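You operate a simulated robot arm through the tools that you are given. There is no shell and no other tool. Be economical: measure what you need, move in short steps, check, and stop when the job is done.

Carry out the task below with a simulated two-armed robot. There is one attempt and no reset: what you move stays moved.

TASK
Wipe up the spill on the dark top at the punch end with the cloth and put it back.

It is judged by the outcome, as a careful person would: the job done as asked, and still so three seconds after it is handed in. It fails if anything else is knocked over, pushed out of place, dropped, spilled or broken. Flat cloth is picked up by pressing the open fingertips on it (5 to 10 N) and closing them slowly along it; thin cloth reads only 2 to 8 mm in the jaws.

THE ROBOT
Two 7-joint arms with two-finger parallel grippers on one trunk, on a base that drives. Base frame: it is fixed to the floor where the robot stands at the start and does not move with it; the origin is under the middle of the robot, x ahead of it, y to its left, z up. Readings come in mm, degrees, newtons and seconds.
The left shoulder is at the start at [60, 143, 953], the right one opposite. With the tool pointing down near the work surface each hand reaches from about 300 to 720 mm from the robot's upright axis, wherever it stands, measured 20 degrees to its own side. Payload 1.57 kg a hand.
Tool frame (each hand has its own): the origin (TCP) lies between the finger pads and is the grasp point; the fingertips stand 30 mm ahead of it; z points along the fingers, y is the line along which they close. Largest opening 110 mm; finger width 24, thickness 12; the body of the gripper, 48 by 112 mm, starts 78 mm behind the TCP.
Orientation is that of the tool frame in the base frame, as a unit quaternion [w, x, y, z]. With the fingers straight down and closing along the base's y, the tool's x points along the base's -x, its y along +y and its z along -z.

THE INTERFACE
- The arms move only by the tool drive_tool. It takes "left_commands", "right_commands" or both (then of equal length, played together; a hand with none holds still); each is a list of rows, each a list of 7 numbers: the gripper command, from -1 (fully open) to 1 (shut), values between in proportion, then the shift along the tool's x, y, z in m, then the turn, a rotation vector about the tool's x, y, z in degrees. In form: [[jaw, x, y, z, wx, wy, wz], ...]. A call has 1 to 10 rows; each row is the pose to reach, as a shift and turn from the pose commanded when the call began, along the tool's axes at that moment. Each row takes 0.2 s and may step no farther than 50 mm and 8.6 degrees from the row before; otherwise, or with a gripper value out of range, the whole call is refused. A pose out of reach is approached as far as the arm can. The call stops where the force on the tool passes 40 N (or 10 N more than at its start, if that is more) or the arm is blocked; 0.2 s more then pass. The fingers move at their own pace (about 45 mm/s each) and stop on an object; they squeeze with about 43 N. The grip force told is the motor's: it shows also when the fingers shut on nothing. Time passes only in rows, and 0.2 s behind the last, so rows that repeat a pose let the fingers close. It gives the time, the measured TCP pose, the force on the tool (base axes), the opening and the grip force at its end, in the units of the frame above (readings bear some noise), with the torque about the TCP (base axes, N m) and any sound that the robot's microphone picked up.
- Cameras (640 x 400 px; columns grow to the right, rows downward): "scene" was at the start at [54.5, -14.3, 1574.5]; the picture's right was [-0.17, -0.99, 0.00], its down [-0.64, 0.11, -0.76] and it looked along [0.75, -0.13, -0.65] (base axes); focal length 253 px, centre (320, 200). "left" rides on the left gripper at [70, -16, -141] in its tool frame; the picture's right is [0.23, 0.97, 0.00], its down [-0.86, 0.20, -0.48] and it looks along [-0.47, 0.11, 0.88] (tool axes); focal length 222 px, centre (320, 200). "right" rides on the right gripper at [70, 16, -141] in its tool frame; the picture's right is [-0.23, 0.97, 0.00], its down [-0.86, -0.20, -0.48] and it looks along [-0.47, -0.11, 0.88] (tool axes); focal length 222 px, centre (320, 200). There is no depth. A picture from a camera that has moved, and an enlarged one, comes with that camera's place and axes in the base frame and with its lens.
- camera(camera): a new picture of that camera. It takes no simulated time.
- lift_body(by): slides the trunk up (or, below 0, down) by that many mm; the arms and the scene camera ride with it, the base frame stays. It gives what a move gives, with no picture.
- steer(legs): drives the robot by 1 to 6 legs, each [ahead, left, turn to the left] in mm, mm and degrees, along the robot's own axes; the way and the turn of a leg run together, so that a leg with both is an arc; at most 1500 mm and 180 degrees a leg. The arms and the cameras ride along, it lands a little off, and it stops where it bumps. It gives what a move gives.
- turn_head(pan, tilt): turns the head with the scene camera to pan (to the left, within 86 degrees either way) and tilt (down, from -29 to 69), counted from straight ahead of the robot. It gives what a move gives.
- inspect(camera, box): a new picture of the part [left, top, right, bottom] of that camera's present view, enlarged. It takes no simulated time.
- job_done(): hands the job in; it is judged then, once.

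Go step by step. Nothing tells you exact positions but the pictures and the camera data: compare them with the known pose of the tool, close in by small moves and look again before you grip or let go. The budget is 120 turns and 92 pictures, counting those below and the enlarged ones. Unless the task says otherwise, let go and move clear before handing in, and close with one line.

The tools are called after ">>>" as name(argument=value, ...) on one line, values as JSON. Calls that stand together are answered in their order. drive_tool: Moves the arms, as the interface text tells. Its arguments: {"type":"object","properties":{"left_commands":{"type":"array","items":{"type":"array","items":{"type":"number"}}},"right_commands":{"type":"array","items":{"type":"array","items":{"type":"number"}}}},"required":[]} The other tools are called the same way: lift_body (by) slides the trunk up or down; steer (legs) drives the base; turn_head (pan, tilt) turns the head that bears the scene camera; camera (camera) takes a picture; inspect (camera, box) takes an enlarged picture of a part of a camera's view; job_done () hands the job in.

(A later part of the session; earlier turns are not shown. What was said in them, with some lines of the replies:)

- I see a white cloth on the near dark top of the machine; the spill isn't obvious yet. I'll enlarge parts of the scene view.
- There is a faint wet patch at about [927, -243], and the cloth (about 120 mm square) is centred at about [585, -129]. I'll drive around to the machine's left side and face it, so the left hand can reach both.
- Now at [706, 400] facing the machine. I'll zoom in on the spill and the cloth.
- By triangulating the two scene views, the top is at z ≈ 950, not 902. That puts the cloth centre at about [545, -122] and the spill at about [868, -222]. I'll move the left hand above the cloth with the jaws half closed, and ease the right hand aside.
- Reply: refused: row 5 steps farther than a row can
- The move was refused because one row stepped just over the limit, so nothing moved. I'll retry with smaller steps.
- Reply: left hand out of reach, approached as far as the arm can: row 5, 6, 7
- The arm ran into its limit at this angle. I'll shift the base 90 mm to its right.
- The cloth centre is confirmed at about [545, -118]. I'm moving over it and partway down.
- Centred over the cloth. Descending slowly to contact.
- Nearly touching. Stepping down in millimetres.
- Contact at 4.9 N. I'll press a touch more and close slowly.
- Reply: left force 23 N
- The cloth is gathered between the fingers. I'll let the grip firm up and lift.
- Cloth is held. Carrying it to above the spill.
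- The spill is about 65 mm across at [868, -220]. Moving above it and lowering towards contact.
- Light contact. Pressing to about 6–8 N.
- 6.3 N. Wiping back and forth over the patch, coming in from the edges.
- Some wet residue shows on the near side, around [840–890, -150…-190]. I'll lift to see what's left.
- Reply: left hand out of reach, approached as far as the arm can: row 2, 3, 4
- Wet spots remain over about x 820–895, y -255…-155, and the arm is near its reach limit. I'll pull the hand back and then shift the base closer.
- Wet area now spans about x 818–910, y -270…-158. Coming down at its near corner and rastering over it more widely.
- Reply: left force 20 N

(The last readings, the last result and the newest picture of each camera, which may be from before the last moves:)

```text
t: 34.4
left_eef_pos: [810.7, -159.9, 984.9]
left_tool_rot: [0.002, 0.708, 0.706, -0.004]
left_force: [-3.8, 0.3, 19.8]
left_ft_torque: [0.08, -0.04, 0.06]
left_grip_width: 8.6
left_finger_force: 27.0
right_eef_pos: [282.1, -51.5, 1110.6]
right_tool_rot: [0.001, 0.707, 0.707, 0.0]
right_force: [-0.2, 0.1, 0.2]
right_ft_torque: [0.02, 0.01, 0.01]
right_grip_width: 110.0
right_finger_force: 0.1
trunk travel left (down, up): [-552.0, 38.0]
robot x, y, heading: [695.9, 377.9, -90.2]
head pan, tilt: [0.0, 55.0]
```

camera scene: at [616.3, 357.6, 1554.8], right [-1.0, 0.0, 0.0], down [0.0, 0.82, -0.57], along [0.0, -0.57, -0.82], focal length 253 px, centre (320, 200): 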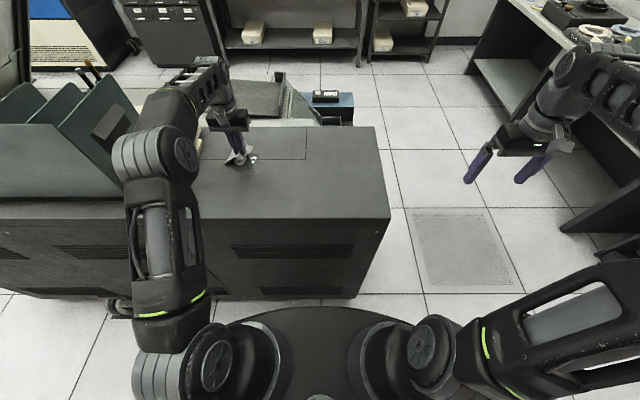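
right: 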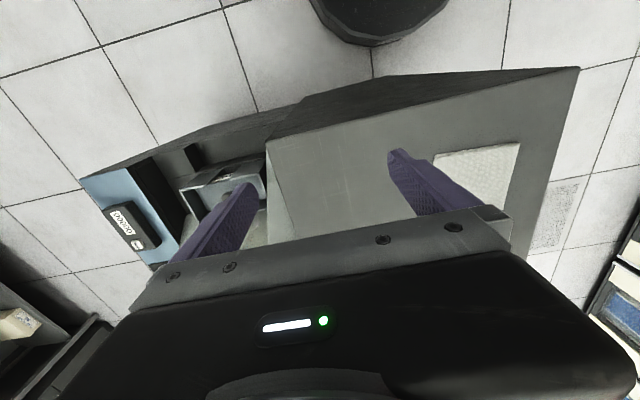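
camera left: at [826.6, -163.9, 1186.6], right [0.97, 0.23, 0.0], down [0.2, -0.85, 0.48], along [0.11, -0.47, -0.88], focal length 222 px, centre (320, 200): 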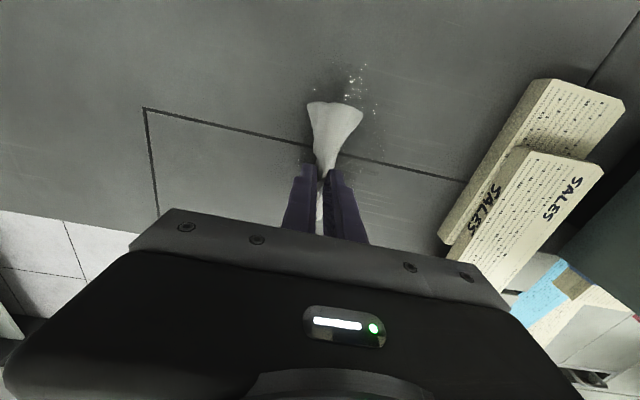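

Force is a bit high, so I'll ease up slightly and raster.

>>> drive_tool(left_commands=[[1, 0, 0.025, -0.0015, 0, 0, 0], [1, 0, 0.05, -0.0015, 0, 0, 0], [1, 0, 0.075, -0.0015, 0, 0, 0], [1, 0, 0.1, -0.0015, 0, 0, 0], [1, -0.018, 0.1, -0.0015, 0, 0, 0], [1, -0.018, 0.075, -0.0015, 0, 0, 0], [1, -0.018, 0.05, -0.0015, 0, 0, 0], [1, -0.018, 0.025, -0.0015, 0, 0, 0], [1, -0.018, 0, -0.0015, 0, 0, 0], [1, -0.036, 0, -0.0015, 0, 0, 0]])

>>> drive_tool(left_commands=[[1, 0, 0.025, 0, 0, 0, 0], [1, 0, 0.05, 0, 0, 0, 0], [1, 0, 0.075, 0, 0, 0, 0], [1, 0, 0.1, 0, 0, 0, 0], [1, -0.018, 0.1, 0, 0, 0, 0], [1, -0.018, 0.075, 0, 0, 0, 0], [1, -0.018, 0.05, 0, 0, 0, 0], [1, -0.018, 0.025, 0, 0, 0, 0], [1, -0.018, 0, 0, 0, 0, 0], [1, -0.036, 0, 0, 0, 0, 0]])

>>> drive_tool(left_commands=[[1, 0, 0.025, 0, 0, 0, 0], [1, 0, 0.05, 0, 0, 0, 0], [1, 0, 0.075, 0, 0, 0, 0], [1, 0, 0.1, 0, 0, 0, 0], [1, -0.018, 0.1, 0, 0, 0, 0], [1, -0.018, 0.075, 0, 0, 0, 0], [1, -0.018, 0.05, 0, 0, 0, 0], [1, -0.018, 0.025, 0, 0, 0, 0], [1, -0.018, 0, 0, 0, 0, 0]])

>>> inspect(camera="scene", box=[200, 110, 340, 210])

>>> camera(camera="left")

```text
t: 36.5
left_eef_pos: [811.0, -194.0, 985.7]
left_tool_rot: [0.0, 0.708, 0.706, -0.002]
left_force: [-0.2, 2.1, 8.8]
left_ft_torque: [0.12, -0.02, 0.06]
left_grip_width: 8.3
left_finger_force: 27.2
right_eef_pos: [282.4, -52.1, 1109.8]
right_tool_rot: [0.0, 0.708, 0.706, 0.0]
right_force: [0.1, -0.7, -0.4]
right_ft_torque: [-0.01, 0.01, -0.03]
right_grip_width: 110.1
right_finger_force: 0.1
trunk travel left (down, up): [-552.0, 38.0]
robot x, y, heading: [696.2, 378.7, -90.2]
head pan, tilt: [0.0, 55.0]
```

```text
t: 38.8
left_eef_pos: [812.5, -231.2, 986.3]
left_tool_rot: [0.001, 0.708, 0.706, -0.002]
left_force: [0.3, 2.6, 4.9]
left_ft_torque: [0.07, -0.06, -0.02]
left_grip_width: 8.2
left_finger_force: 27.4
right_eef_pos: [283.2, -53.6, 1111.0]
right_tool_rot: [0.0, 0.707, 0.707, 0.0]
right_force: [-0.9, 0.6, 0.0]
right_ft_torque: [0.01, 0.03, 0.01]
right_grip_width: 110.0
right_finger_force: 0.1
trunk travel left (down, up): [-552.0, 38.0]
robot x, y, heading: [697.0, 373.7, -90.2]
head pan, tilt: [0.0, 55.0]
```

```text
t: 40.8
left_eef_pos: [812.4, -248.5, 986.0]
left_tool_rot: [0.0, 0.707, 0.707, -0.002]
left_force: [1.4, 0.5, 3.6]
left_ft_torque: [0.0, -0.08, 0.01]
left_grip_width: 8.2
left_finger_force: 27.1
right_eef_pos: [282.2, -52.5, 1110.0]
right_tool_rot: [0.0, 0.708, 0.706, 0.001]
right_force: [0.0, 0.5, -0.3]
right_ft_torque: [-0.01, 0.01, 0.0]
right_grip_width: 109.8
right_finger_force: 0.1
trunk travel left (down, up): [-552.0, 38.0]
robot x, y, heading: [694.6, 375.6, -90.3]
head pan, tilt: [0.0, 55.0]
```

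```text
4.00 times, centred on (270, 160) of scene
camera zoom: at [696.8, 331.6, 1554.8], right [-1.0, 0.0, 0.0], down [0.0, 0.82, -0.57], along [0.0, -0.57, -0.82], focal length 1012 px, centre (520, 360)
```

zoom: 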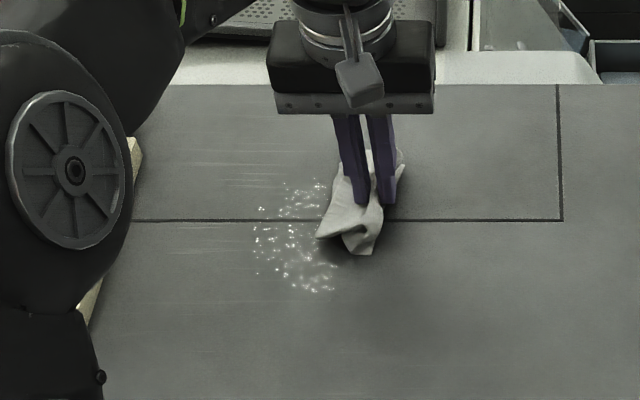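

```text
57 pictures are left
camera left: at [796.6, -177.8, 1127.7], right [0.97, 0.23, 0.0], down [0.2, -0.85, 0.48], along [0.11, -0.47, -0.88], focal length 222 px, centre (320, 200)
```

left: 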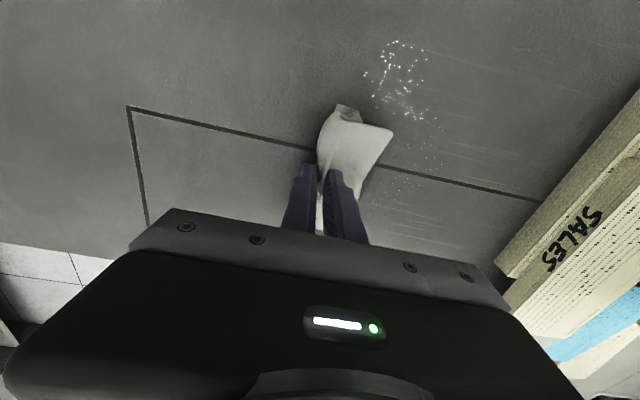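

It's much thinner; only droplets are left over x 840–910, y -275…-158. Now I'll make cross strokes along y with a bit more pressure.

>>> drive_tool(left_commands=[[1, -0.02, 0.025, 0.0015, 0, 0, 0], [1, 0.005, 0.028, 0.0015, 0, 0, 0], [1, 0.03, 0.028, 0.0015, 0, 0, 0], [1, 0.055, 0.028, 0.001, 0, 0, 0], [1, 0.08, 0.028, 0.0005, 0, 0, 0], [1, 0.1, 0.035, 0.0005, 0, 0, 0], [1, 0.08, 0.046, 0.0005, 0, 0, 0], [1, 0.055, 0.046, 0.001, 0, 0, 0], [1, 0.03, 0.046, 0.0015, 0, 0, 0], [1, 0.005, 0.046, 0.0015, 0, 0, 0]])

>>> drive_tool(left_commands=[[1, -0.022, 0.005, 0, 0, 0, 0], [1, 0, 0.018, 0, 0, 0, 0], [1, 0.025, 0.018, 0, 0, 0, 0], [1, 0.05, 0.018, -0.0005, 0, 0, 0], [1, 0.075, 0.018, -0.001, 0, 0, 0], [1, 0.095, 0.025, -0.001, 0, 0, 0], [1, 0.075, 0.036, -0.001, 0, 0, 0], [1, 0.05, 0.036, -0.0005, 0, 0, 0], [1, 0.025, 0.036, 0, 0, 0, 0], [1, 0, 0.036, 0, 0, 0, 0]])

>>> drive_tool(left_commands=[[1, -0.02, 0.005, 0, 0, 0, 0], [1, 0, 0.018, 0, 0, 0, 0], [1, 0.025, 0.018, 0, 0, 0, 0], [1, 0.05, 0.018, -0.0005, 0, 0, 0], [1, 0.075, 0.018, -0.001, 0, 0, 0], [1, 0.095, 0.01, -0.001, 0, 0, 0], [1, 0.09, -0.015, -0.001, 0, 0, 0], [1, 0.08, -0.04, -0.002, 0, 0, 0], [1, 0.07, -0.06, -0.02, 0, 0, 0], [1, 0.06, -0.09, -0.05, 0, 0, 0]])

>>> inspect(camera="scene", box=[200, 110, 340, 210])

>>> camera(camera="left")

```text
t: 43.0
left_eef_pos: [858.0, -244.0, 985.2]
left_tool_rot: [0.002, 0.708, 0.707, -0.003]
left_force: [-0.1, 2.9, 9.0]
left_ft_torque: [0.12, -0.1, 0.03]
left_grip_width: 8.2
left_finger_force: 27.2
right_eef_pos: [283.6, -52.2, 1111.7]
right_tool_rot: [0.0, 0.708, 0.706, 0.001]
right_force: [0.2, 0.3, 0.5]
right_ft_torque: [0.01, 0.04, 0.0]
right_grip_width: 110.2
right_finger_force: 0.0
trunk travel left (down, up): [-552.0, 38.0]
robot x, y, heading: [698.2, 371.7, -90.1]
head pan, tilt: [0.0, 55.0]
```

```text
t: 45.1
left_eef_pos: [894.9, -244.7, 985.1]
left_tool_rot: [0.0, 0.708, 0.707, -0.003]
left_force: [0.8, 2.5, 8.4]
left_ft_torque: [0.12, -0.1, -0.01]
left_grip_width: 8.2
left_finger_force: 27.2
right_eef_pos: [282.4, -52.6, 1110.3]
right_tool_rot: [0.0, 0.708, 0.706, 0.0]
right_force: [0.1, -0.3, -0.1]
right_ft_torque: [0.01, -0.02, 0.01]
right_grip_width: 110.1
right_finger_force: 0.0
trunk travel left (down, up): [-552.0, 38.0]
robot x, y, heading: [698.3, 373.9, -90.1]
head pan, tilt: [0.0, 55.0]
```

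```text
t: 47.4
left_eef_pos: [803.2, -183.9, 1034.8]
left_tool_rot: [0.001, 0.708, 0.706, -0.002]
left_force: [0.2, 0.0, -0.6]
left_ft_torque: [-0.02, -0.02, 0.0]
left_grip_width: 8.3
left_finger_force: 27.1
right_eef_pos: [282.9, -52.5, 1110.2]
right_tool_rot: [0.0, 0.708, 0.706, 0.0]
right_force: [-1.3, -0.9, 0.3]
right_ft_torque: [-0.01, 0.01, -0.02]
right_grip_width: 110.0
right_finger_force: 0.0
trunk travel left (down, up): [-552.0, 38.0]
robot x, y, heading: [700.8, 373.2, -90.1]
head pan, tilt: [0.0, 55.0]
```

```text
4.00 times, centred on (270, 160) of scene
camera zoom: at [696.4, 331.4, 1554.8], right [-1.0, 0.0, 0.0], down [0.0, 0.82, -0.57], along [0.0, -0.57, -0.82], focal length 1012 px, centre (520, 360)
```

zoom: 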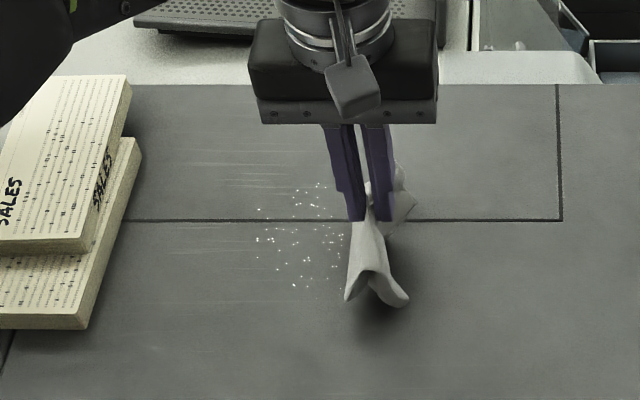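

```text
55 pictures are left
camera left: at [788.0, -113.1, 1176.7], right [0.97, 0.23, 0.0], down [0.2, -0.85, 0.48], along [0.11, -0.47, -0.88], focal length 222 px, centre (320, 200)
```

left: 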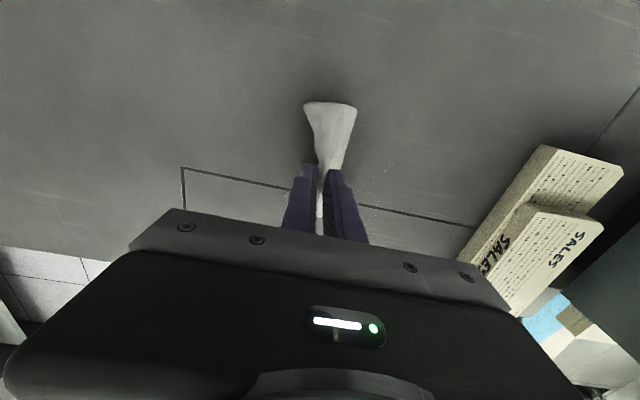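

Only fine droplets remain. Another set of passes, extending a little further out.

>>> drive_tool(left_commands=[[1, -0.04, 0.015, 0.01, 0, 0, 0], [1, -0.08, 0.03, 0.03, 0, 0, 0], [1, -0.095, 0.032, 0.048, 0, 0, 0], [1, -0.095, 0.032, 0.05, 0, 0, 0], [1, -0.095, 0.057, 0.05, 0, 0, 0], [1, -0.095, 0.082, 0.05, 0, 0, 0], [1, -0.095, 0.107, 0.05, 0, 0, 0], [1, -0.082, 0.11, 0.05, 0, 0, 0], [1, -0.078, 0.085, 0.05, 0, 0, 0], [1, -0.078, 0.06, 0.05, 0, 0, 0]])

>>> drive_tool(left_commands=[[1, 0, -0.025, 0.0005, 0, 0, 0], [1, 0.016, -0.025, 0.0005, 0, 0, 0], [1, 0.016, 0, 0.0005, 0, 0, 0], [1, 0.016, 0.025, 0.0005, 0, 0, 0], [1, 0.016, 0.05, 0.0005, 0, 0, 0], [1, 0.032, 0.05, 0.0005, 0, 0, 0], [1, 0.032, 0.025, 0.0005, 0, 0, 0], [1, 0.032, 0, 0.0005, 0, 0, 0], [1, 0.032, -0.025, 0.0005, 0, 0, 0], [1, 0.048, -0.025, 0.0005, 0, 0, 0]])

>>> drive_tool(left_commands=[[1, 0, 0.025, 0, 0, 0, 0], [1, 0, 0.05, 0, 0, 0, 0], [1, 0, 0.078, 0, 0, 0, 0], [1, 0.016, 0.078, 0, 0, 0, 0], [1, 0.016, 0.05, -0.0005, 0, 0, 0], [1, 0.016, 0.025, -0.0005, 0, 0, 0], [1, 0.016, 0, -0.0005, 0, 0, 0], [1, 0.034, 0, -0.0005, 0, 0, 0], [1, 0.034, 0.025, -0.0005, 0, 0, 0], [1, 0.034, 0.05, -0.0005, 0, 0, 0]])

>>> drive_tool(left_commands=[[1, 0, 0.026, 0, 0, 0, 0], [1, 0.016, 0.026, 0, 0, 0, 0], [1, 0.016, 0, 0, 0, 0, 0], [1, 0.016, -0.025, 0, 0, 0, 0], [1, 0.016, -0.05, 0, 0, 0, 0], [1, 0.016, -0.06, -0.02, 0, 0, 0], [1, 0.016, -0.08, -0.05, 0, 0, 0], [1, 0.016, -0.09, -0.05, 0, 0, 0]])

>>> inspect(camera="scene", box=[200, 110, 340, 210])

>>> camera(camera="left")

```text
t: 49.5
left_eef_pos: [865.7, -261.3, 984.5]
left_tool_rot: [0.0, 0.708, 0.706, -0.002]
left_force: [0.0, 0.9, 3.6]
left_ft_torque: [-0.02, 0.0, 0.0]
left_grip_width: 8.3
left_finger_force: 26.4
right_eef_pos: [283.3, -53.1, 1110.8]
right_tool_rot: [0.0, 0.708, 0.707, 0.0]
right_force: [0.0, 0.4, -0.2]
right_ft_torque: [0.0, -0.02, -0.01]
right_grip_width: 109.9
right_finger_force: 0.0
trunk travel left (down, up): [-552.0, 38.0]
robot x, y, heading: [695.7, 376.4, -90.0]
head pan, tilt: [0.0, 55.0]
```

```text
t: 51.8
left_eef_pos: [840.5, -212.7, 983.7]
left_tool_rot: [0.001, 0.708, 0.707, -0.003]
left_force: [-0.7, -1.2, 6.9]
left_ft_torque: [-0.02, 0.07, 0.03]
left_grip_width: 8.3
left_finger_force: 27.5
right_eef_pos: [283.4, -52.1, 1109.7]
right_tool_rot: [-0.001, 0.707, 0.707, -0.001]
right_force: [-0.1, 0.1, 0.5]
right_ft_torque: [0.0, 0.02, 0.01]
right_grip_width: 110.2
right_finger_force: 0.1
trunk travel left (down, up): [-552.0, 38.0]
robot x, y, heading: [696.3, 372.5, -90.2]
head pan, tilt: [0.0, 55.0]
```

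```text
t: 54.0
left_eef_pos: [889.2, -180.1, 984.0]
left_tool_rot: [0.001, 0.708, 0.706, -0.003]
left_force: [-0.4, 0.2, 2.1]
left_ft_torque: [0.01, 0.02, 0.04]
left_grip_width: 8.4
left_finger_force: 27.1
right_eef_pos: [282.0, -51.3, 1109.5]
right_tool_rot: [0.0, 0.708, 0.707, -0.001]
right_force: [-0.6, -0.3, -0.3]
right_ft_torque: [-0.04, 0.0, 0.01]
right_grip_width: 110.0
right_finger_force: 0.0
trunk travel left (down, up): [-552.0, 38.0]
robot x, y, heading: [694.6, 375.0, -89.9]
head pan, tilt: [0.0, 55.0]
```

```text
t: 55.8
left_eef_pos: [799.3, -165.5, 1033.9]
left_tool_rot: [0.001, 0.707, 0.707, -0.002]
left_force: [0.3, -0.3, 0.5]
left_ft_torque: [0.0, -0.04, 0.01]
left_grip_width: 8.3
left_finger_force: 26.8
right_eef_pos: [282.9, -52.2, 1108.9]
right_tool_rot: [0.0, 0.708, 0.706, 0.0]
right_force: [-0.4, -0.2, -0.1]
right_ft_torque: [0.0, 0.0, 0.02]
right_grip_width: 110.1
right_finger_force: 0.1
trunk travel left (down, up): [-552.0, 38.0]
robot x, y, heading: [696.7, 374.6, -90.1]
head pan, tilt: [0.0, 55.0]
```

```text
4.00 times, centred on (270, 160) of scene
camera zoom: at [697.3, 331.3, 1554.8], right [-1.0, 0.0, 0.0], down [0.0, 0.82, -0.57], along [0.0, -0.57, -0.82], focal length 1012 px, centre (520, 360)
```

zoom: 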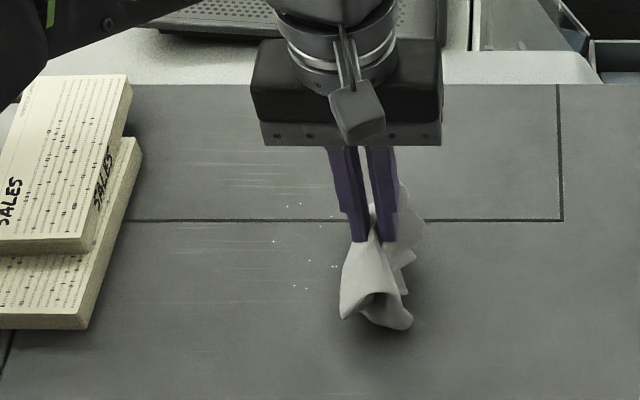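

```text
53 pictures are left
camera left: at [784.6, -94.3, 1175.6], right [0.97, 0.23, 0.0], down [0.2, -0.85, 0.48], along [0.11, -0.47, -0.88], focal length 222 px, centre (320, 200)
```

left: 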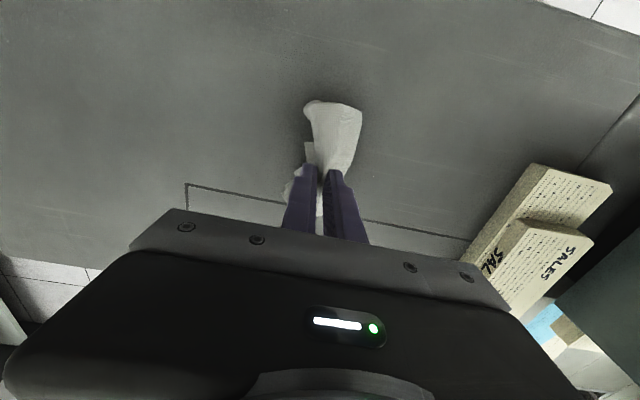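

Just a few specks remain (x 840–890, y -255…-160). One more pass over them.

>>> drive_tool(left_commands=[[1, 0.005, 0.025, 0.02, 0, 0, 0], [1, 0.01, 0.035, 0.045, 0, 0, 0], [1, 0.01, 0.038, 0.0505, 0, 0, 0], [1, -0.015, 0.038, 0.0505, 0, 0, 0], [1, -0.04, 0.038, 0.051, 0, 0, 0], [1, -0.065, 0.038, 0.051, 0, 0, 0], [1, -0.095, 0.045, 0.051, 0, 0, 0], [1, -0.095, 0.055, 0.051, 0, 0, 0], [1, -0.065, 0.055, 0.051, 0, 0, 0], [1, -0.04, 0.055, 0.051, 0, 0, 0]])

>>> drive_tool(left_commands=[[1, 0.025, 0, 0, 0, 0, 0], [1, 0.05, 0.005, 0, 0, 0, 0], [1, 0.05, 0.016, 0, 0, 0, 0], [1, 0.025, 0.016, 0, 0, 0, 0], [1, 0, 0.016, 0, 0, 0, 0], [1, -0.025, 0.016, 0, 0, 0, 0], [1, -0.055, 0.022, 0, 0, 0, 0], [1, -0.055, 0.034, 0, 0, 0, 0], [1, -0.025, 0.034, 0, 0, 0, 0], [1, 0, 0.034, 0, 0, 0, 0]])

>>> drive_tool(left_commands=[[1, 0.025, 0, 0, 0, 0, 0], [1, 0.05, 0.005, 0, 0, 0, 0], [1, 0.05, 0.016, 0, 0, 0, 0], [1, 0.025, 0.016, 0, 0, 0, 0], [1, 0, 0.016, 0, 0, 0, 0], [1, -0.025, 0.016, 0, 0, 0, 0], [1, -0.05, 0.01, 0, 0, 0, 0], [1, -0.025, -0.02, 0, 0, 0, 0], [1, 0, -0.045, 0, 0, 0, 0], [1, 0.02, -0.075, -0.01, 0, 0, 0]])

>>> drive_tool(left_commands=[[1, 0, -0.03, -0.03, 0, 0, 0], [1, 0, -0.06, -0.05, 0, 0, 0], [1, 0, -0.06, -0.05, 0, 0, 0]])

>>> inspect(camera="scene", box=[200, 110, 340, 210])

>>> camera(camera="left")

```text
t: 58.0
left_eef_pos: [854.5, -204.3, 984.0]
left_tool_rot: [0.002, 0.708, 0.706, -0.004]
left_force: [0.3, -3.4, 14.2]
left_ft_torque: [-0.02, 0.04, 0.02]
left_grip_width: 8.3
left_finger_force: 27.0
right_eef_pos: [282.6, -52.4, 1111.1]
right_tool_rot: [0.0, 0.708, 0.707, 0.001]
right_force: [0.3, 0.1, -0.4]
right_ft_torque: [0.01, 0.0, 0.01]
right_grip_width: 110.0
right_finger_force: 0.0
trunk travel left (down, up): [-552.0, 38.0]
robot x, y, heading: [695.1, 372.4, -90.0]
head pan, tilt: [0.0, 55.0]
```

```text
t: 60.1
left_eef_pos: [888.2, -204.6, 984.1]
left_tool_rot: [0.002, 0.707, 0.707, -0.003]
left_force: [0.8, -4.7, 21.4]
left_ft_torque: [-0.04, 0.1, 0.05]
left_grip_width: 8.3
left_finger_force: 27.4
right_eef_pos: [282.8, -50.8, 1110.3]
right_tool_rot: [0.001, 0.708, 0.706, 0.0]
right_force: [0.4, -0.7, 0.1]
right_ft_torque: [-0.01, -0.02, 0.02]
right_grip_width: 109.9
right_finger_force: 0.1
trunk travel left (down, up): [-552.0, 38.0]
robot x, y, heading: [698.2, 371.8, -90.0]
head pan, tilt: [0.0, 55.0]
```

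```text
t: 62.4
left_eef_pos: [813.5, -183.4, 991.4]
left_tool_rot: [0.001, 0.708, 0.706, -0.001]
left_force: [0.7, -0.1, 0.2]
left_ft_torque: [0.03, -0.01, 0.01]
left_grip_width: 8.5
left_finger_force: 27.2
right_eef_pos: [282.2, -51.5, 1110.1]
right_tool_rot: [0.001, 0.708, 0.707, -0.001]
right_force: [0.2, -0.2, -0.1]
right_ft_torque: [-0.01, -0.02, 0.0]
right_grip_width: 109.9
right_finger_force: 0.1
trunk travel left (down, up): [-552.0, 38.0]
robot x, y, heading: [694.9, 377.0, -90.2]
head pan, tilt: [0.0, 55.0]
```

```text
t: 63.1
left_eef_pos: [752.8, -184.2, 1043.0]
left_tool_rot: [0.001, 0.708, 0.706, -0.002]
left_force: [-0.5, -0.3, -0.1]
left_ft_torque: [-0.02, -0.05, 0.02]
left_grip_width: 8.1
left_finger_force: 27.0
right_eef_pos: [282.3, -53.5, 1109.7]
right_tool_rot: [0.0, 0.708, 0.707, 0.001]
right_force: [-0.2, -0.6, 0.1]
right_ft_torque: [-0.04, 0.02, -0.01]
right_grip_width: 110.1
right_finger_force: 0.1
trunk travel left (down, up): [-552.0, 38.0]
robot x, y, heading: [693.8, 372.3, -90.1]
head pan, tilt: [0.0, 55.0]
```

```text
4.00 times, centred on (270, 160) of scene
camera zoom: at [697.4, 331.5, 1554.8], right [-1.0, 0.0, 0.0], down [0.0, 0.82, -0.57], along [0.0, -0.57, -0.82], focal length 1012 px, centre (520, 360)
```

zoom: 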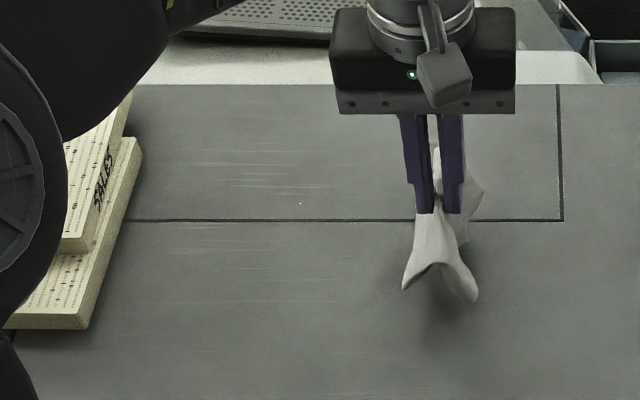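

```text
51 pictures are left
camera left: at [738.6, -112.6, 1185.0], right [0.97, 0.23, 0.0], down [0.2, -0.85, 0.48], along [0.11, -0.47, -0.88], focal length 222 px, centre (320, 200)
```

left: 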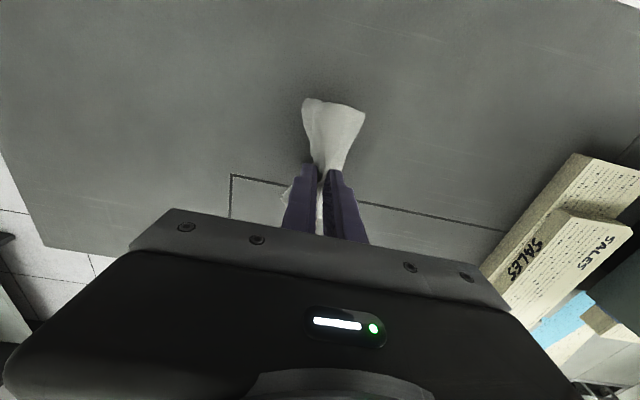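

One speck is left at about [877, -249]. A final local rub.

>>> drive_tool(left_commands=[[1, -0.01, 0.04, 0, 0, 0, 0], [1, -0.025, 0.08, 0.01, 0, 0, 0], [1, -0.035, 0.112, 0.03, 0, 0, 0], [1, -0.04, 0.115, 0.055, 0, 0, 0], [1, -0.04, 0.115, 0.059, 0, 0, 0], [1, -0.065, 0.115, 0.0595, 0, 0, 0], [1, -0.09, 0.12, 0.0595, 0, 0, 0], [1, -0.09, 0.128, 0.0595, 0, 0, 0], [1, -0.065, 0.128, 0.0595, 0, 0, 0], [1, -0.04, 0.128, 0.059, 0, 0, 0]])

>>> drive_tool(left_commands=[[1, 0, 0.014, 0, 0, 0, 0], [1, -0.025, 0.014, 0.0005, 0, 0, 0], [1, -0.045, 0.014, 0.0005, 0, 0, 0], [1, -0.04, -0.01, 0.0005, 0, 0, 0], [1, -0.03, -0.03, 0.0005, 0, 0, 0], [1, -0.02, -0.01, 0.0005, 0, 0, 0], [1, -0.015, 0.015, 0.0005, 0, 0, 0], [1, -0.01, -0.015, 0.0005, 0, 0, 0], [1, -0.01, -0.04, -0.02, 0, 0, 0], [1, 0, -0.08, -0.04, 0, 0, 0]])

>>> drive_tool(left_commands=[[1, 0, -0.04, -0.02, 0, 0, 0], [1, 0.01, -0.08, -0.03, 0, 0, 0], [1, 0.01, -0.08, -0.03, 0, 0, 0]])

>>> inspect(camera="scene", box=[210, 120, 310, 190])

>>> camera(camera="left")

```text
t: 65.3
left_eef_pos: [880.3, -223.9, 984.8]
left_tool_rot: [0.001, 0.708, 0.707, -0.001]
left_force: [-0.2, -0.9, 8.2]
left_ft_torque: [-0.02, 0.05, 0.03]
left_grip_width: 8.5
left_finger_force: 27.0
right_eef_pos: [282.2, -51.8, 1111.0]
right_tool_rot: [-0.001, 0.708, 0.707, 0.0]
right_force: [0.5, -0.3, 0.0]
right_ft_torque: [0.02, -0.01, -0.03]
right_grip_width: 110.1
right_finger_force: 0.0
trunk travel left (down, up): [-552.0, 38.0]
robot x, y, heading: [696.6, 372.6, -90.2]
head pan, tilt: [0.0, 55.0]
```

```text
t: 67.5
left_eef_pos: [800.5, -224.9, 1024.0]
left_tool_rot: [0.001, 0.708, 0.707, 0.0]
left_force: [0.8, -0.3, -0.3]
left_ft_torque: [-0.03, -0.04, -0.03]
left_grip_width: 8.0
left_finger_force: 26.9
right_eef_pos: [281.1, -53.3, 1109.9]
right_tool_rot: [0.0, 0.707, 0.707, 0.0]
right_force: [-0.8, -0.5, 1.1]
right_ft_torque: [-0.03, 0.0, 0.0]
right_grip_width: 109.8
right_finger_force: 0.1
trunk travel left (down, up): [-552.0, 38.0]
robot x, y, heading: [696.2, 375.4, -90.1]
head pan, tilt: [0.0, 55.0]
```

```text
t: 68.3
left_eef_pos: [721.8, -214.0, 1054.4]
left_tool_rot: [0.002, 0.708, 0.706, -0.002]
left_force: [0.5, 0.4, -0.3]
left_ft_torque: [0.01, 0.0, -0.01]
left_grip_width: 8.1
left_finger_force: 26.5
right_eef_pos: [284.4, -53.0, 1109.8]
right_tool_rot: [0.0, 0.707, 0.707, 0.0]
right_force: [-0.2, -0.9, 0.2]
right_ft_torque: [0.0, 0.01, 0.01]
right_grip_width: 110.1
right_finger_force: 0.1
trunk travel left (down, up): [-552.0, 38.0]
robot x, y, heading: [699.6, 372.0, -90.2]
head pan, tilt: [0.0, 55.0]
```

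```text
5.71 times, centred on (260, 155) of scene
camera zoom: at [697.4, 331.2, 1554.8], right [-1.0, 0.0, 0.0], down [0.0, 0.82, -0.57], along [0.0, -0.57, -0.82], focal length 1446 px, centre (663, 457)
```

zoom: 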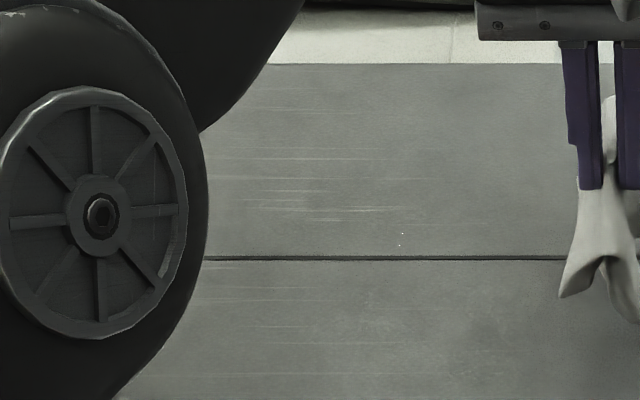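

```text
49 pictures are left
camera left: at [706.9, -143.2, 1196.0], right [0.97, 0.23, 0.0], down [0.2, -0.85, 0.48], along [0.11, -0.47, -0.88], focal length 222 px, centre (320, 200)
```

left: 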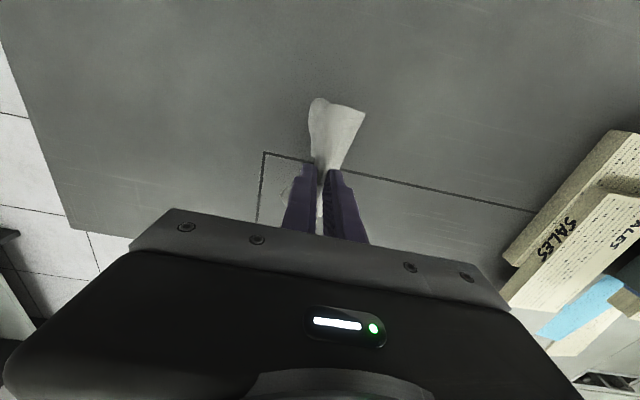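

A tiny pair of specks remains at about [846, -243]. One quick rub there, then back.

>>> drive_tool(left_commands=[[1, 0, 0.04, 0.01, 0, 0, 0], [1, 0, 0.08, 0.03, 0, 0, 0], [1, 0, 0.11, 0.055, 0, 0, 0], [1, 0, 0.112, 0.07, 0, 0, 0], [1, -0.025, 0.112, 0.071, 0, 0, 0], [1, -0.05, 0.118, 0.071, 0, 0, 0], [1, -0.055, 0.128, 0.071, 0, 0, 0], [1, -0.03, 0.128, 0.071, 0, 0, 0], [1, -0.005, 0.128, 0.071, 0, 0, 0], [1, 0.01, 0.132, 0.071, 0, 0, 0]])

>>> drive_tool(left_commands=[[1, -0.015, 0.008, 0, 0, 0, 0], [1, -0.04, 0.008, 0, 0, 0, 0], [1, -0.06, 0.008, 0, 0, 0, 0], [1, -0.055, -0.015, 0, 0, 0, 0], [1, -0.03, -0.025, 0, 0, 0, 0], [1, -0.04, 0, 0, 0, 0, 0], [1, -0.045, -0.025, 0, 0, 0, 0], [1, -0.03, -0.05, -0.02, 0, 0, 0], [1, -0.02, -0.09, -0.04, 0, 0, 0], [1, 0, -0.13, -0.06, 0, 0, 0]])

>>> inspect(camera="scene", box=[210, 120, 310, 190])

>>> camera(camera="scene")

```text
t: 70.5
left_eef_pos: [853.8, -204.0, 983.0]
left_tool_rot: [0.001, 0.708, 0.706, -0.002]
left_force: [-0.6, -0.7, 6.5]
left_ft_torque: [-0.03, 0.01, 0.01]
left_grip_width: 8.0
left_finger_force: 27.0
right_eef_pos: [283.2, -51.7, 1110.1]
right_tool_rot: [0.0, 0.708, 0.707, -0.001]
right_force: [0.3, -0.4, 0.5]
right_ft_torque: [0.02, 0.0, 0.04]
right_grip_width: 110.3
right_finger_force: 0.0
trunk travel left (down, up): [-552.0, 38.0]
robot x, y, heading: [693.7, 375.2, -90.2]
head pan, tilt: [0.0, 55.0]
```

```text
t: 72.8
left_eef_pos: [722.6, -202.8, 1044.4]
left_tool_rot: [0.001, 0.707, 0.707, -0.002]
left_force: [0.7, 0.4, -0.6]
left_ft_torque: [0.0, 0.0, 0.03]
left_grip_width: 7.8
left_finger_force: 27.2
right_eef_pos: [282.3, -51.9, 1110.2]
right_tool_rot: [0.0, 0.708, 0.706, 0.0]
right_force: [0.4, 0.5, -0.3]
right_ft_torque: [-0.02, -0.01, -0.01]
right_grip_width: 109.9
right_finger_force: 0.1
trunk travel left (down, up): [-552.0, 38.0]
robot x, y, heading: [695.3, 378.4, -90.2]
head pan, tilt: [0.0, 55.0]
```

```text
5.71 times, centred on (260, 155) of scene
camera zoom: at [696.7, 332.5, 1554.8], right [-1.0, 0.0, 0.0], down [0.0, 0.82, -0.57], along [0.0, -0.57, -0.82], focal length 1446 px, centre (663, 457)
```

zoom: 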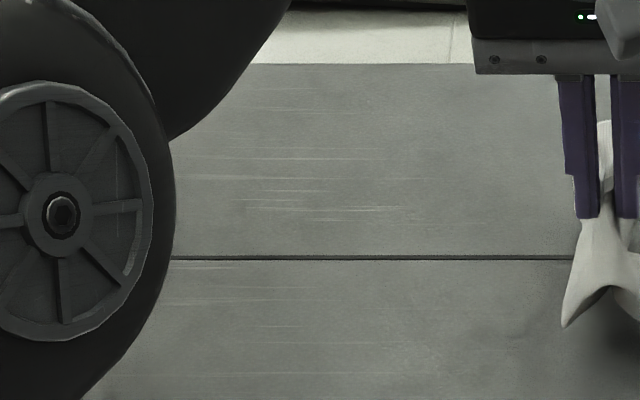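

```text
47 pictures are left
camera scene: at [696.7, 332.5, 1554.8], right [-1.0, 0.0, 0.0], down [0.0, 0.82, -0.57], along [0.0, -0.57, -0.82], focal length 253 px, centre (320, 200)
```

scene: 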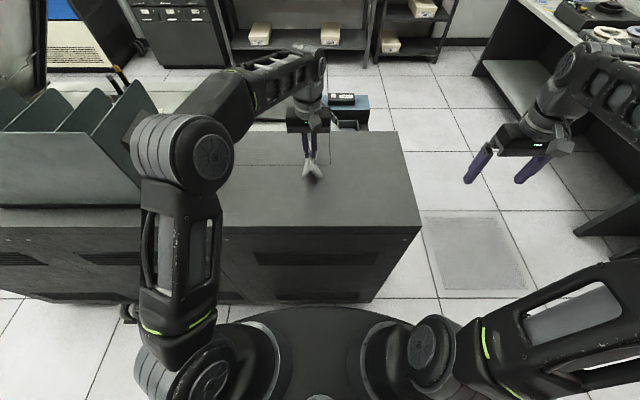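

The spill is gone. Driving the base back and carrying the cloth to its original place at [546, -122].

>>> steer(legs=[[-25, -85, 0]])

```text
t: 73.8
left_eef_pos: [638.3, -178.7, 1044.1]
left_tool_rot: [0.001, 0.708, 0.706, -0.001]
left_force: [-0.9, -0.7, -0.7]
left_ft_torque: [0.0, -0.06, 0.04]
left_grip_width: 8.1
left_finger_force: 27.1
right_eef_pos: [198.0, -27.3, 1110.6]
right_tool_rot: [0.001, 0.708, 0.706, 0.0]
right_force: [0.7, 1.6, -0.4]
right_ft_torque: [-0.02, -0.06, 0.02]
right_grip_width: 109.9
right_finger_force: 0.1
trunk travel left (down, up): [-552.0, 38.0]
robot x, y, heading: [609.1, 396.6, -90.1]
head pan, tilt: [0.0, 55.0]
```

>>> drive_tool(left_commands=[[1, 0.02, -0.032, 0, 0, 0, 0], [1, 0.04, -0.064, 0, 0, 0, 0], [1, 0.057, -0.092, 0, 0, 0, 0], [1, 0.057, -0.092, 0.02, 0, 0, 0], [1, 0.057, -0.092, 0.04, 0, 0, 0], [1, 0.057, -0.092, 0.052, 0, 0, 0], [1, 0.057, -0.092, 0.057, 0, 0, 0], [1, 0.057, -0.092, 0.058, 0, 0, 0], [1, 0.057, -0.092, 0.058, 0, 0, 0]])

>>> inspect(camera="scene", box=[280, 120, 420, 220])

```text
t: 75.8
left_eef_pos: [547.8, -121.8, 986.6]
left_tool_rot: [0.001, 0.707, 0.707, -0.002]
left_force: [1.5, -0.8, 8.2]
left_ft_torque: [0.02, -0.06, -0.01]
left_grip_width: 8.0
left_finger_force: 27.1
right_eef_pos: [198.4, -26.8, 1110.8]
right_tool_rot: [0.0, 0.708, 0.706, 0.0]
right_force: [-0.7, 0.8, 0.8]
right_ft_torque: [0.03, -0.01, 0.0]
right_grip_width: 109.8
right_finger_force: 0.1
trunk travel left (down, up): [-552.0, 38.0]
robot x, y, heading: [610.9, 398.4, -90.3]
head pan, tilt: [0.0, 55.0]
```

```text
4.00 times, centred on (350, 170) of scene
camera zoom: at [613.1, 357.5, 1554.9], right [-1.0, 0.0, 0.0], down [0.0, 0.82, -0.57], along [0.0, -0.57, -0.82], focal length 1012 px, centre (200, 320)
```

zoom: 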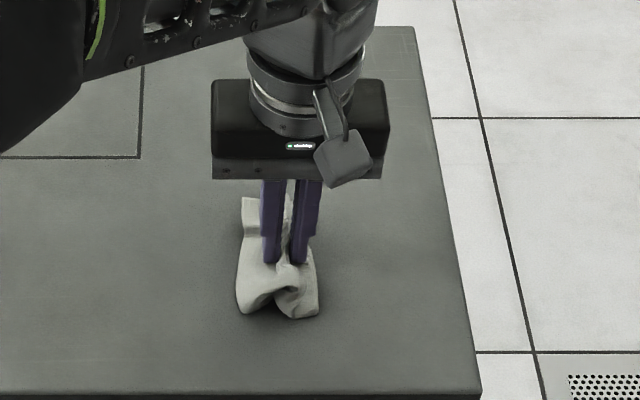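

In place, 8 N. Opening slowly while keeping light pressure, so the cloth spreads out again.

>>> drive_tool(left_commands=[[0.9, 0, 0, 0, 0, 0, 0], [0.8, 0, 0, 0.001, 0, 0, 0], [0.7, 0, 0, 0.002, 0, 0, 0], [0.6, 0, 0, 0.003, 0, 0, 0], [0.5, 0, 0, 0.003, 0, 0, 0], [0.4, 0, 0, 0.004, 0, 0, 0], [0.3, 0, 0, 0.004, 0, 0, 0], [0.2, 0, 0, 0.004, 0, 0, 0], [0.1, 0, 0, 0.004, 0, 0, 0], [0.1, 0, 0, 0.004, 0, 0, 0]])

>>> inspect(camera="scene", box=[280, 120, 420, 220])

```text
t: 78.0
left_eef_pos: [547.7, -121.9, 984.1]
left_tool_rot: [0.001, 0.708, 0.707, -0.003]
left_force: [2.2, -1.8, 15.4]
left_ft_torque: [-0.03, 0.25, -0.01]
left_grip_width: 46.6
left_finger_force: 0.1
right_eef_pos: [198.8, -25.8, 1111.7]
right_tool_rot: [0.0, 0.708, 0.706, 0.0]
right_force: [0.0, 0.7, 0.0]
right_ft_torque: [-0.02, 0.0, -0.02]
right_grip_width: 110.0
right_finger_force: 0.0
trunk travel left (down, up): [-552.0, 38.0]
robot x, y, heading: [610.6, 400.2, -90.2]
head pan, tilt: [0.0, 55.0]
```

```text
4.00 times, centred on (350, 170) of scene
camera zoom: at [613.4, 358.1, 1554.9], right [-1.0, 0.0, 0.0], down [0.0, 0.82, -0.57], along [0.0, -0.57, -0.82], focal length 1012 px, centre (200, 320)
```

zoom: 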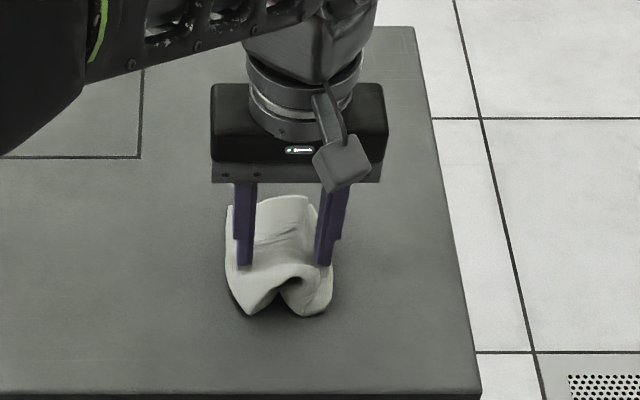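

The cloth is unbunching. I'll spread a bit further with less pressure, then lift clear.

>>> drive_tool(left_commands=[[0.0, 0, 0, 0, 0, 0, 0], [-0.1, 0, 0, -0.001, 0, 0, 0], [-0.2, 0, 0, -0.001, 0, 0, 0], [-0.3, 0, 0, -0.001, 0, 0, 0], [-0.4, 0, 0, -0.001, 0, 0, 0], [-0.45, 0, 0, -0.001, 0, 0, 0], [-0.45, 0, 0, -0.01, 0, 0, 0], [-0.45, 0, 0, -0.03, 0, 0, 0], [-0.45, 0, 0, -0.06, 0, 0, 0], [-0.45, 0, 0, -0.08, 0, 0, 0]])

>>> inspect(camera="scene", box=[280, 120, 420, 220])

>>> camera(camera="left")

```text
t: 80.2
left_eef_pos: [547.2, -121.0, 1062.4]
left_tool_rot: [0.001, 0.708, 0.706, -0.002]
left_force: [0.7, 0.2, 0.2]
left_ft_torque: [-0.01, -0.01, 0.02]
left_grip_width: 79.9
left_finger_force: 0.1
right_eef_pos: [197.0, -27.1, 1110.6]
right_tool_rot: [0.0, 0.708, 0.706, -0.001]
right_force: [0.6, 0.3, 0.0]
right_ft_torque: [-0.01, 0.03, 0.02]
right_grip_width: 109.9
right_finger_force: 0.1
trunk travel left (down, up): [-552.0, 38.0]
robot x, y, heading: [614.5, 403.2, -90.1]
head pan, tilt: [0.0, 55.0]
```

```text
4.00 times, centred on (350, 170) of scene
camera zoom: at [612.8, 356.9, 1554.8], right [-1.0, 0.0, 0.0], down [0.0, 0.82, -0.57], along [0.0, -0.57, -0.82], focal length 1012 px, centre (200, 320)
```

zoom: 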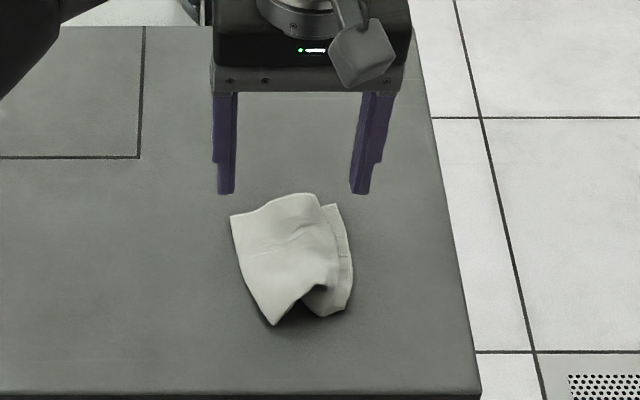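

```text
43 pictures are left
camera left: at [532.2, -50.0, 1204.1], right [0.97, 0.22, 0.0], down [0.2, -0.85, 0.48], along [0.11, -0.47, -0.88], focal length 222 px, centre (320, 200)
```

left: 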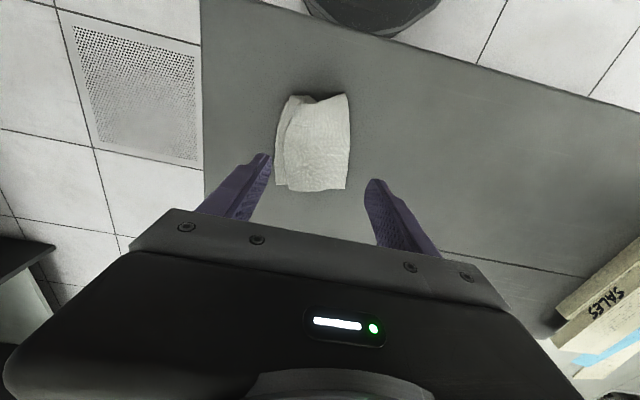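

The cloth lies back at its spot, let go. I'll raise the arm and do a last check of the whole top.

>>> drive_tool(left_commands=[[-0.45, 0.02, 0, -0.02, 0, 0, 0], [-0.45, 0.05, 0, -0.04, 0, 0, 0], [-0.45, 0.08, 0, -0.05, 0, 0, 0], [-0.45, 0.08, 0, -0.05, 0, 0, 0]])

>>> turn_head(pan=15, tilt=50)

>>> camera(camera="scene")

>>> camera(camera="left")

```text
t: 81.2
left_eef_pos: [547.8, -42.3, 1111.3]
left_tool_rot: [0.001, 0.708, 0.707, -0.002]
left_force: [-0.3, 0.0, 0.2]
left_ft_torque: [0.04, -0.01, 0.01]
left_grip_width: 79.7
left_finger_force: 0.0
right_eef_pos: [197.9, -28.1, 1111.1]
right_tool_rot: [-0.001, 0.708, 0.706, 0.0]
right_force: [0.4, 0.5, -0.2]
right_ft_torque: [-0.01, 0.03, 0.0]
right_grip_width: 109.8
right_finger_force: 0.1
trunk travel left (down, up): [-552.0, 38.0]
robot x, y, heading: [610.6, 399.7, -90.5]
head pan, tilt: [0.0, 55.0]
```

```text
t: 82.0
left_eef_pos: [547.1, -41.8, 1110.6]
left_tool_rot: [0.0, 0.708, 0.707, -0.002]
left_force: [0.4, -0.4, 1.0]
left_ft_torque: [-0.02, 0.01, -0.01]
left_grip_width: 79.6
left_finger_force: 0.0
right_eef_pos: [198.0, -26.0, 1109.5]
right_tool_rot: [0.0, 0.708, 0.706, 0.0]
right_force: [-0.6, 0.2, -0.2]
right_ft_torque: [0.01, -0.01, 0.01]
right_grip_width: 110.1
right_finger_force: 0.0
trunk travel left (down, up): [-552.0, 38.0]
robot x, y, heading: [610.2, 404.5, -90.0]
head pan, tilt: [15.0, 50.0]
```

```text
42 pictures are left
camera scene: at [632.6, 354.4, 1561.3], right [-0.97, -0.26, 0.0], down [-0.2, 0.74, -0.64], along [0.16, -0.62, -0.77], focal length 253 px, centre (320, 200)
```

scene: 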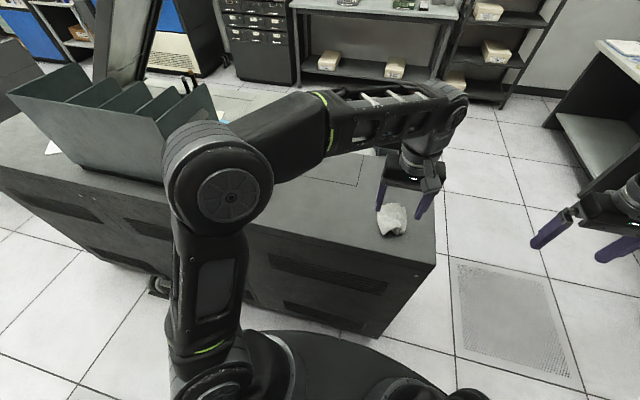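

```text
41 pictures are left
camera left: at [532.8, 29.3, 1252.5], right [0.97, 0.23, 0.0], down [0.2, -0.85, 0.48], along [0.11, -0.47, -0.88], focal length 222 px, centre (320, 200)
```

left: 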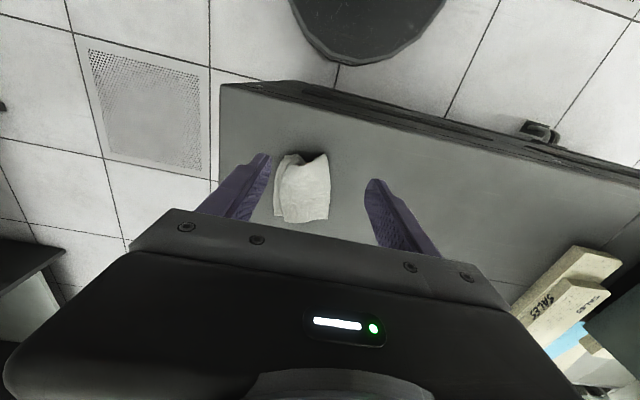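

The forearm hides the wiped area, so I'll swing the empty hand over it for one close look.

>>> drive_tool(left_commands=[[-0.45, 0, 0.045, -0.01, 0, 0, 0], [-0.45, 0, 0.09, -0.01, 0, 0, 0], [-0.45, 0, 0.135, -0.01, 0, 0, 0], [-0.45, 0, 0.18, -0.01, 0, 0, 0], [-0.45, 0, 0.225, -0.01, 0, 0, 0], [-0.45, 0, 0.225, -0.01, 0, 0, 0]])

>>> inspect(camera="left", box=[260, 60, 540, 240])

>>> inspect(camera="scene", box=[220, 100, 440, 240])

```text
t: 83.4
left_eef_pos: [772.4, -41.7, 1119.4]
left_tool_rot: [0.001, 0.708, 0.707, -0.002]
left_force: [-0.2, 0.7, 0.4]
left_ft_torque: [0.0, -0.02, 0.0]
left_grip_width: 80.0
left_finger_force: 0.1
right_eef_pos: [197.8, -26.6, 1110.5]
right_tool_rot: [0.0, 0.708, 0.706, 0.0]
right_force: [-0.1, -0.4, 0.1]
right_ft_torque: [0.0, -0.03, 0.03]
right_grip_width: 110.0
right_finger_force: 0.0
trunk travel left (down, up): [-552.0, 38.0]
robot x, y, heading: [611.4, 399.3, -90.0]
head pan, tilt: [15.0, 50.0]
```

```text
2.22 times, centred on (400, 150) of left
camera zoom: at [757.0, 29.3, 1261.6], right [0.97, 0.22, 0.0], down [0.2, -0.85, 0.48], along [0.11, -0.47, -0.88], focal length 494 px, centre (142, 311)
```

zoom: 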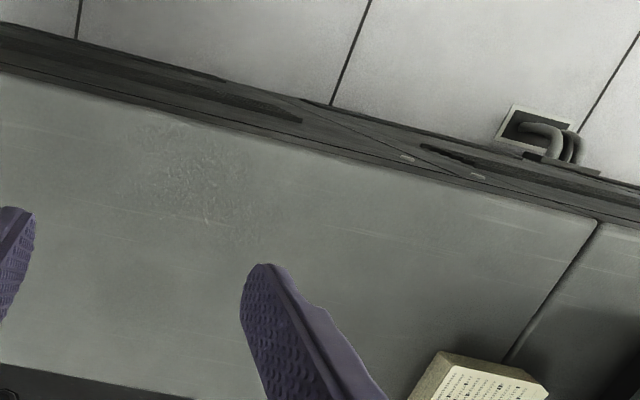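

```text
2.86 times, centred on (330, 170) of scene
camera zoom: at [632.1, 354.3, 1561.3], right [-0.97, -0.26, 0.0], down [-0.2, 0.74, -0.64], along [0.17, -0.62, -0.77], focal length 723 px, centre (291, 286)
```

zoom: 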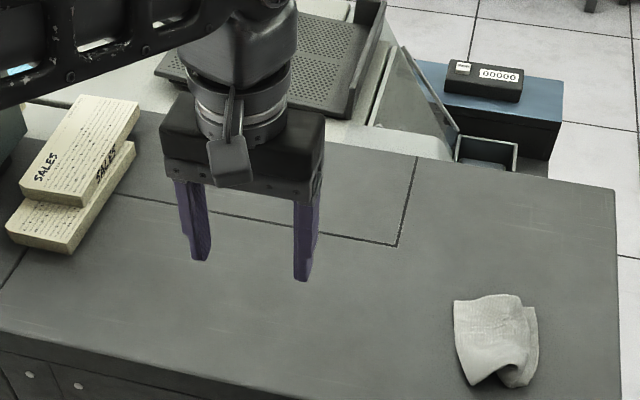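

Everything stands in place, but the wrist view shows a faint rough patch near [812, -45]. I'll check whether it's wet or just surface wear.

>>> inspect(camera="scene", box=[250, 180, 350, 245])

>>> drive_tool(left_commands=[[-0.45, 0.03, -0.03, -0.01, 0, 0, 0], [-0.45, 0.06, -0.06, -0.02, 0, 0, 0], [-0.45, 0.09, -0.06, -0.03, 0, 0, 0], [-0.45, 0.09, -0.06, -0.03, 0, 0, 0]])

>>> camera(camera="left")

>>> inspect(camera="left", box=[260, 80, 540, 260])

```text
6.15 times, centred on (300, 212) of scene
camera zoom: at [632.1, 354.3, 1561.3], right [-0.97, -0.26, 0.0], down [-0.2, 0.74, -0.64], along [0.17, -0.62, -0.77], focal length 1558 px, centre (443, 123)
```

zoom: 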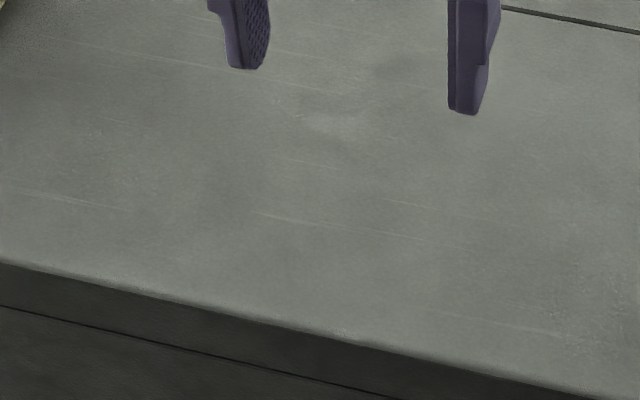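

```text
t: 84.4
left_eef_pos: [718.8, 36.2, 1159.6]
left_tool_rot: [-0.013, 0.705, 0.708, -0.033]
left_force: [0.0, -1.0, 0.5]
left_ft_torque: [0.02, 0.01, 0.02]
left_grip_width: 79.5
left_finger_force: 0.1
left hand out of reach, approached as far as the arm can: row 3
right_eef_pos: [198.7, -28.3, 1108.9]
right_tool_rot: [0.0, 0.708, 0.706, 0.001]
right_force: [0.0, -1.5, -0.3]
right_ft_torque: [0.0, 0.03, -0.02]
right_grip_width: 110.1
right_finger_force: 0.2
trunk travel left (down, up): [-552.0, 38.0]
robot x, y, heading: [609.2, 401.5, -90.0]
head pan, tilt: [15.0, 50.0]
```

```text
37 pictures are left
camera left: at [712.1, 109.4, 1299.7], right [0.97, 0.23, -0.07], down [0.23, -0.84, 0.49], along [0.05, -0.49, -0.87], focal length 222 px, centre (320, 200)
```

left: 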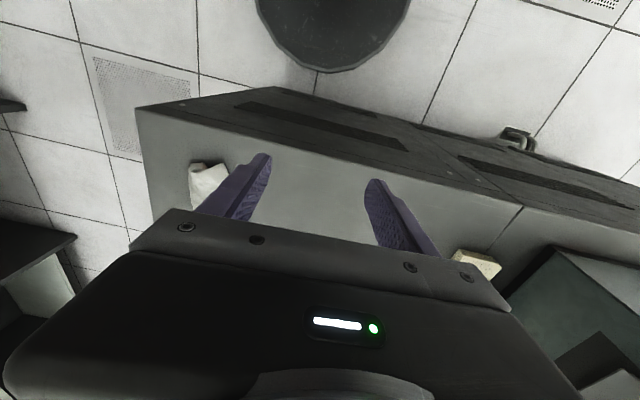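

```text
2.22 times, centred on (400, 170) of left
camera zoom: at [712.1, 109.4, 1299.7], right [0.97, 0.23, -0.07], down [0.23, -0.84, 0.49], along [0.05, -0.49, -0.87], focal length 494 px, centre (142, 267)
```

zoom: 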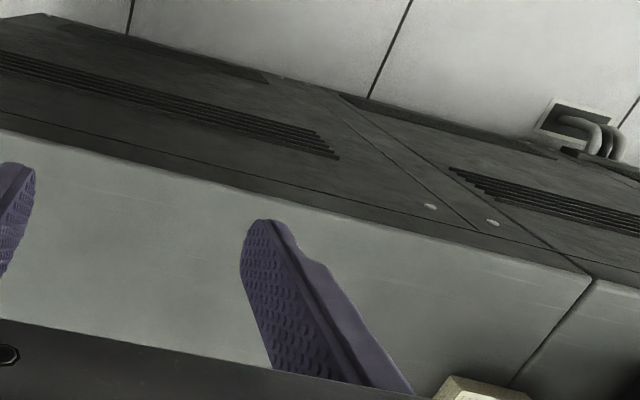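

From other views that patch disappears, so it's only a surface reflection. The wiped area is dry, the cloth is back in its place and both hands are clear, so I'm handing in.

>>> job_done()

```text
The job is handed in.
```

The spill on the dark top is wiped up with nothing visible left. The cloth is back at its original spot, slightly rumpled rather than flat, and nothing else was moved.
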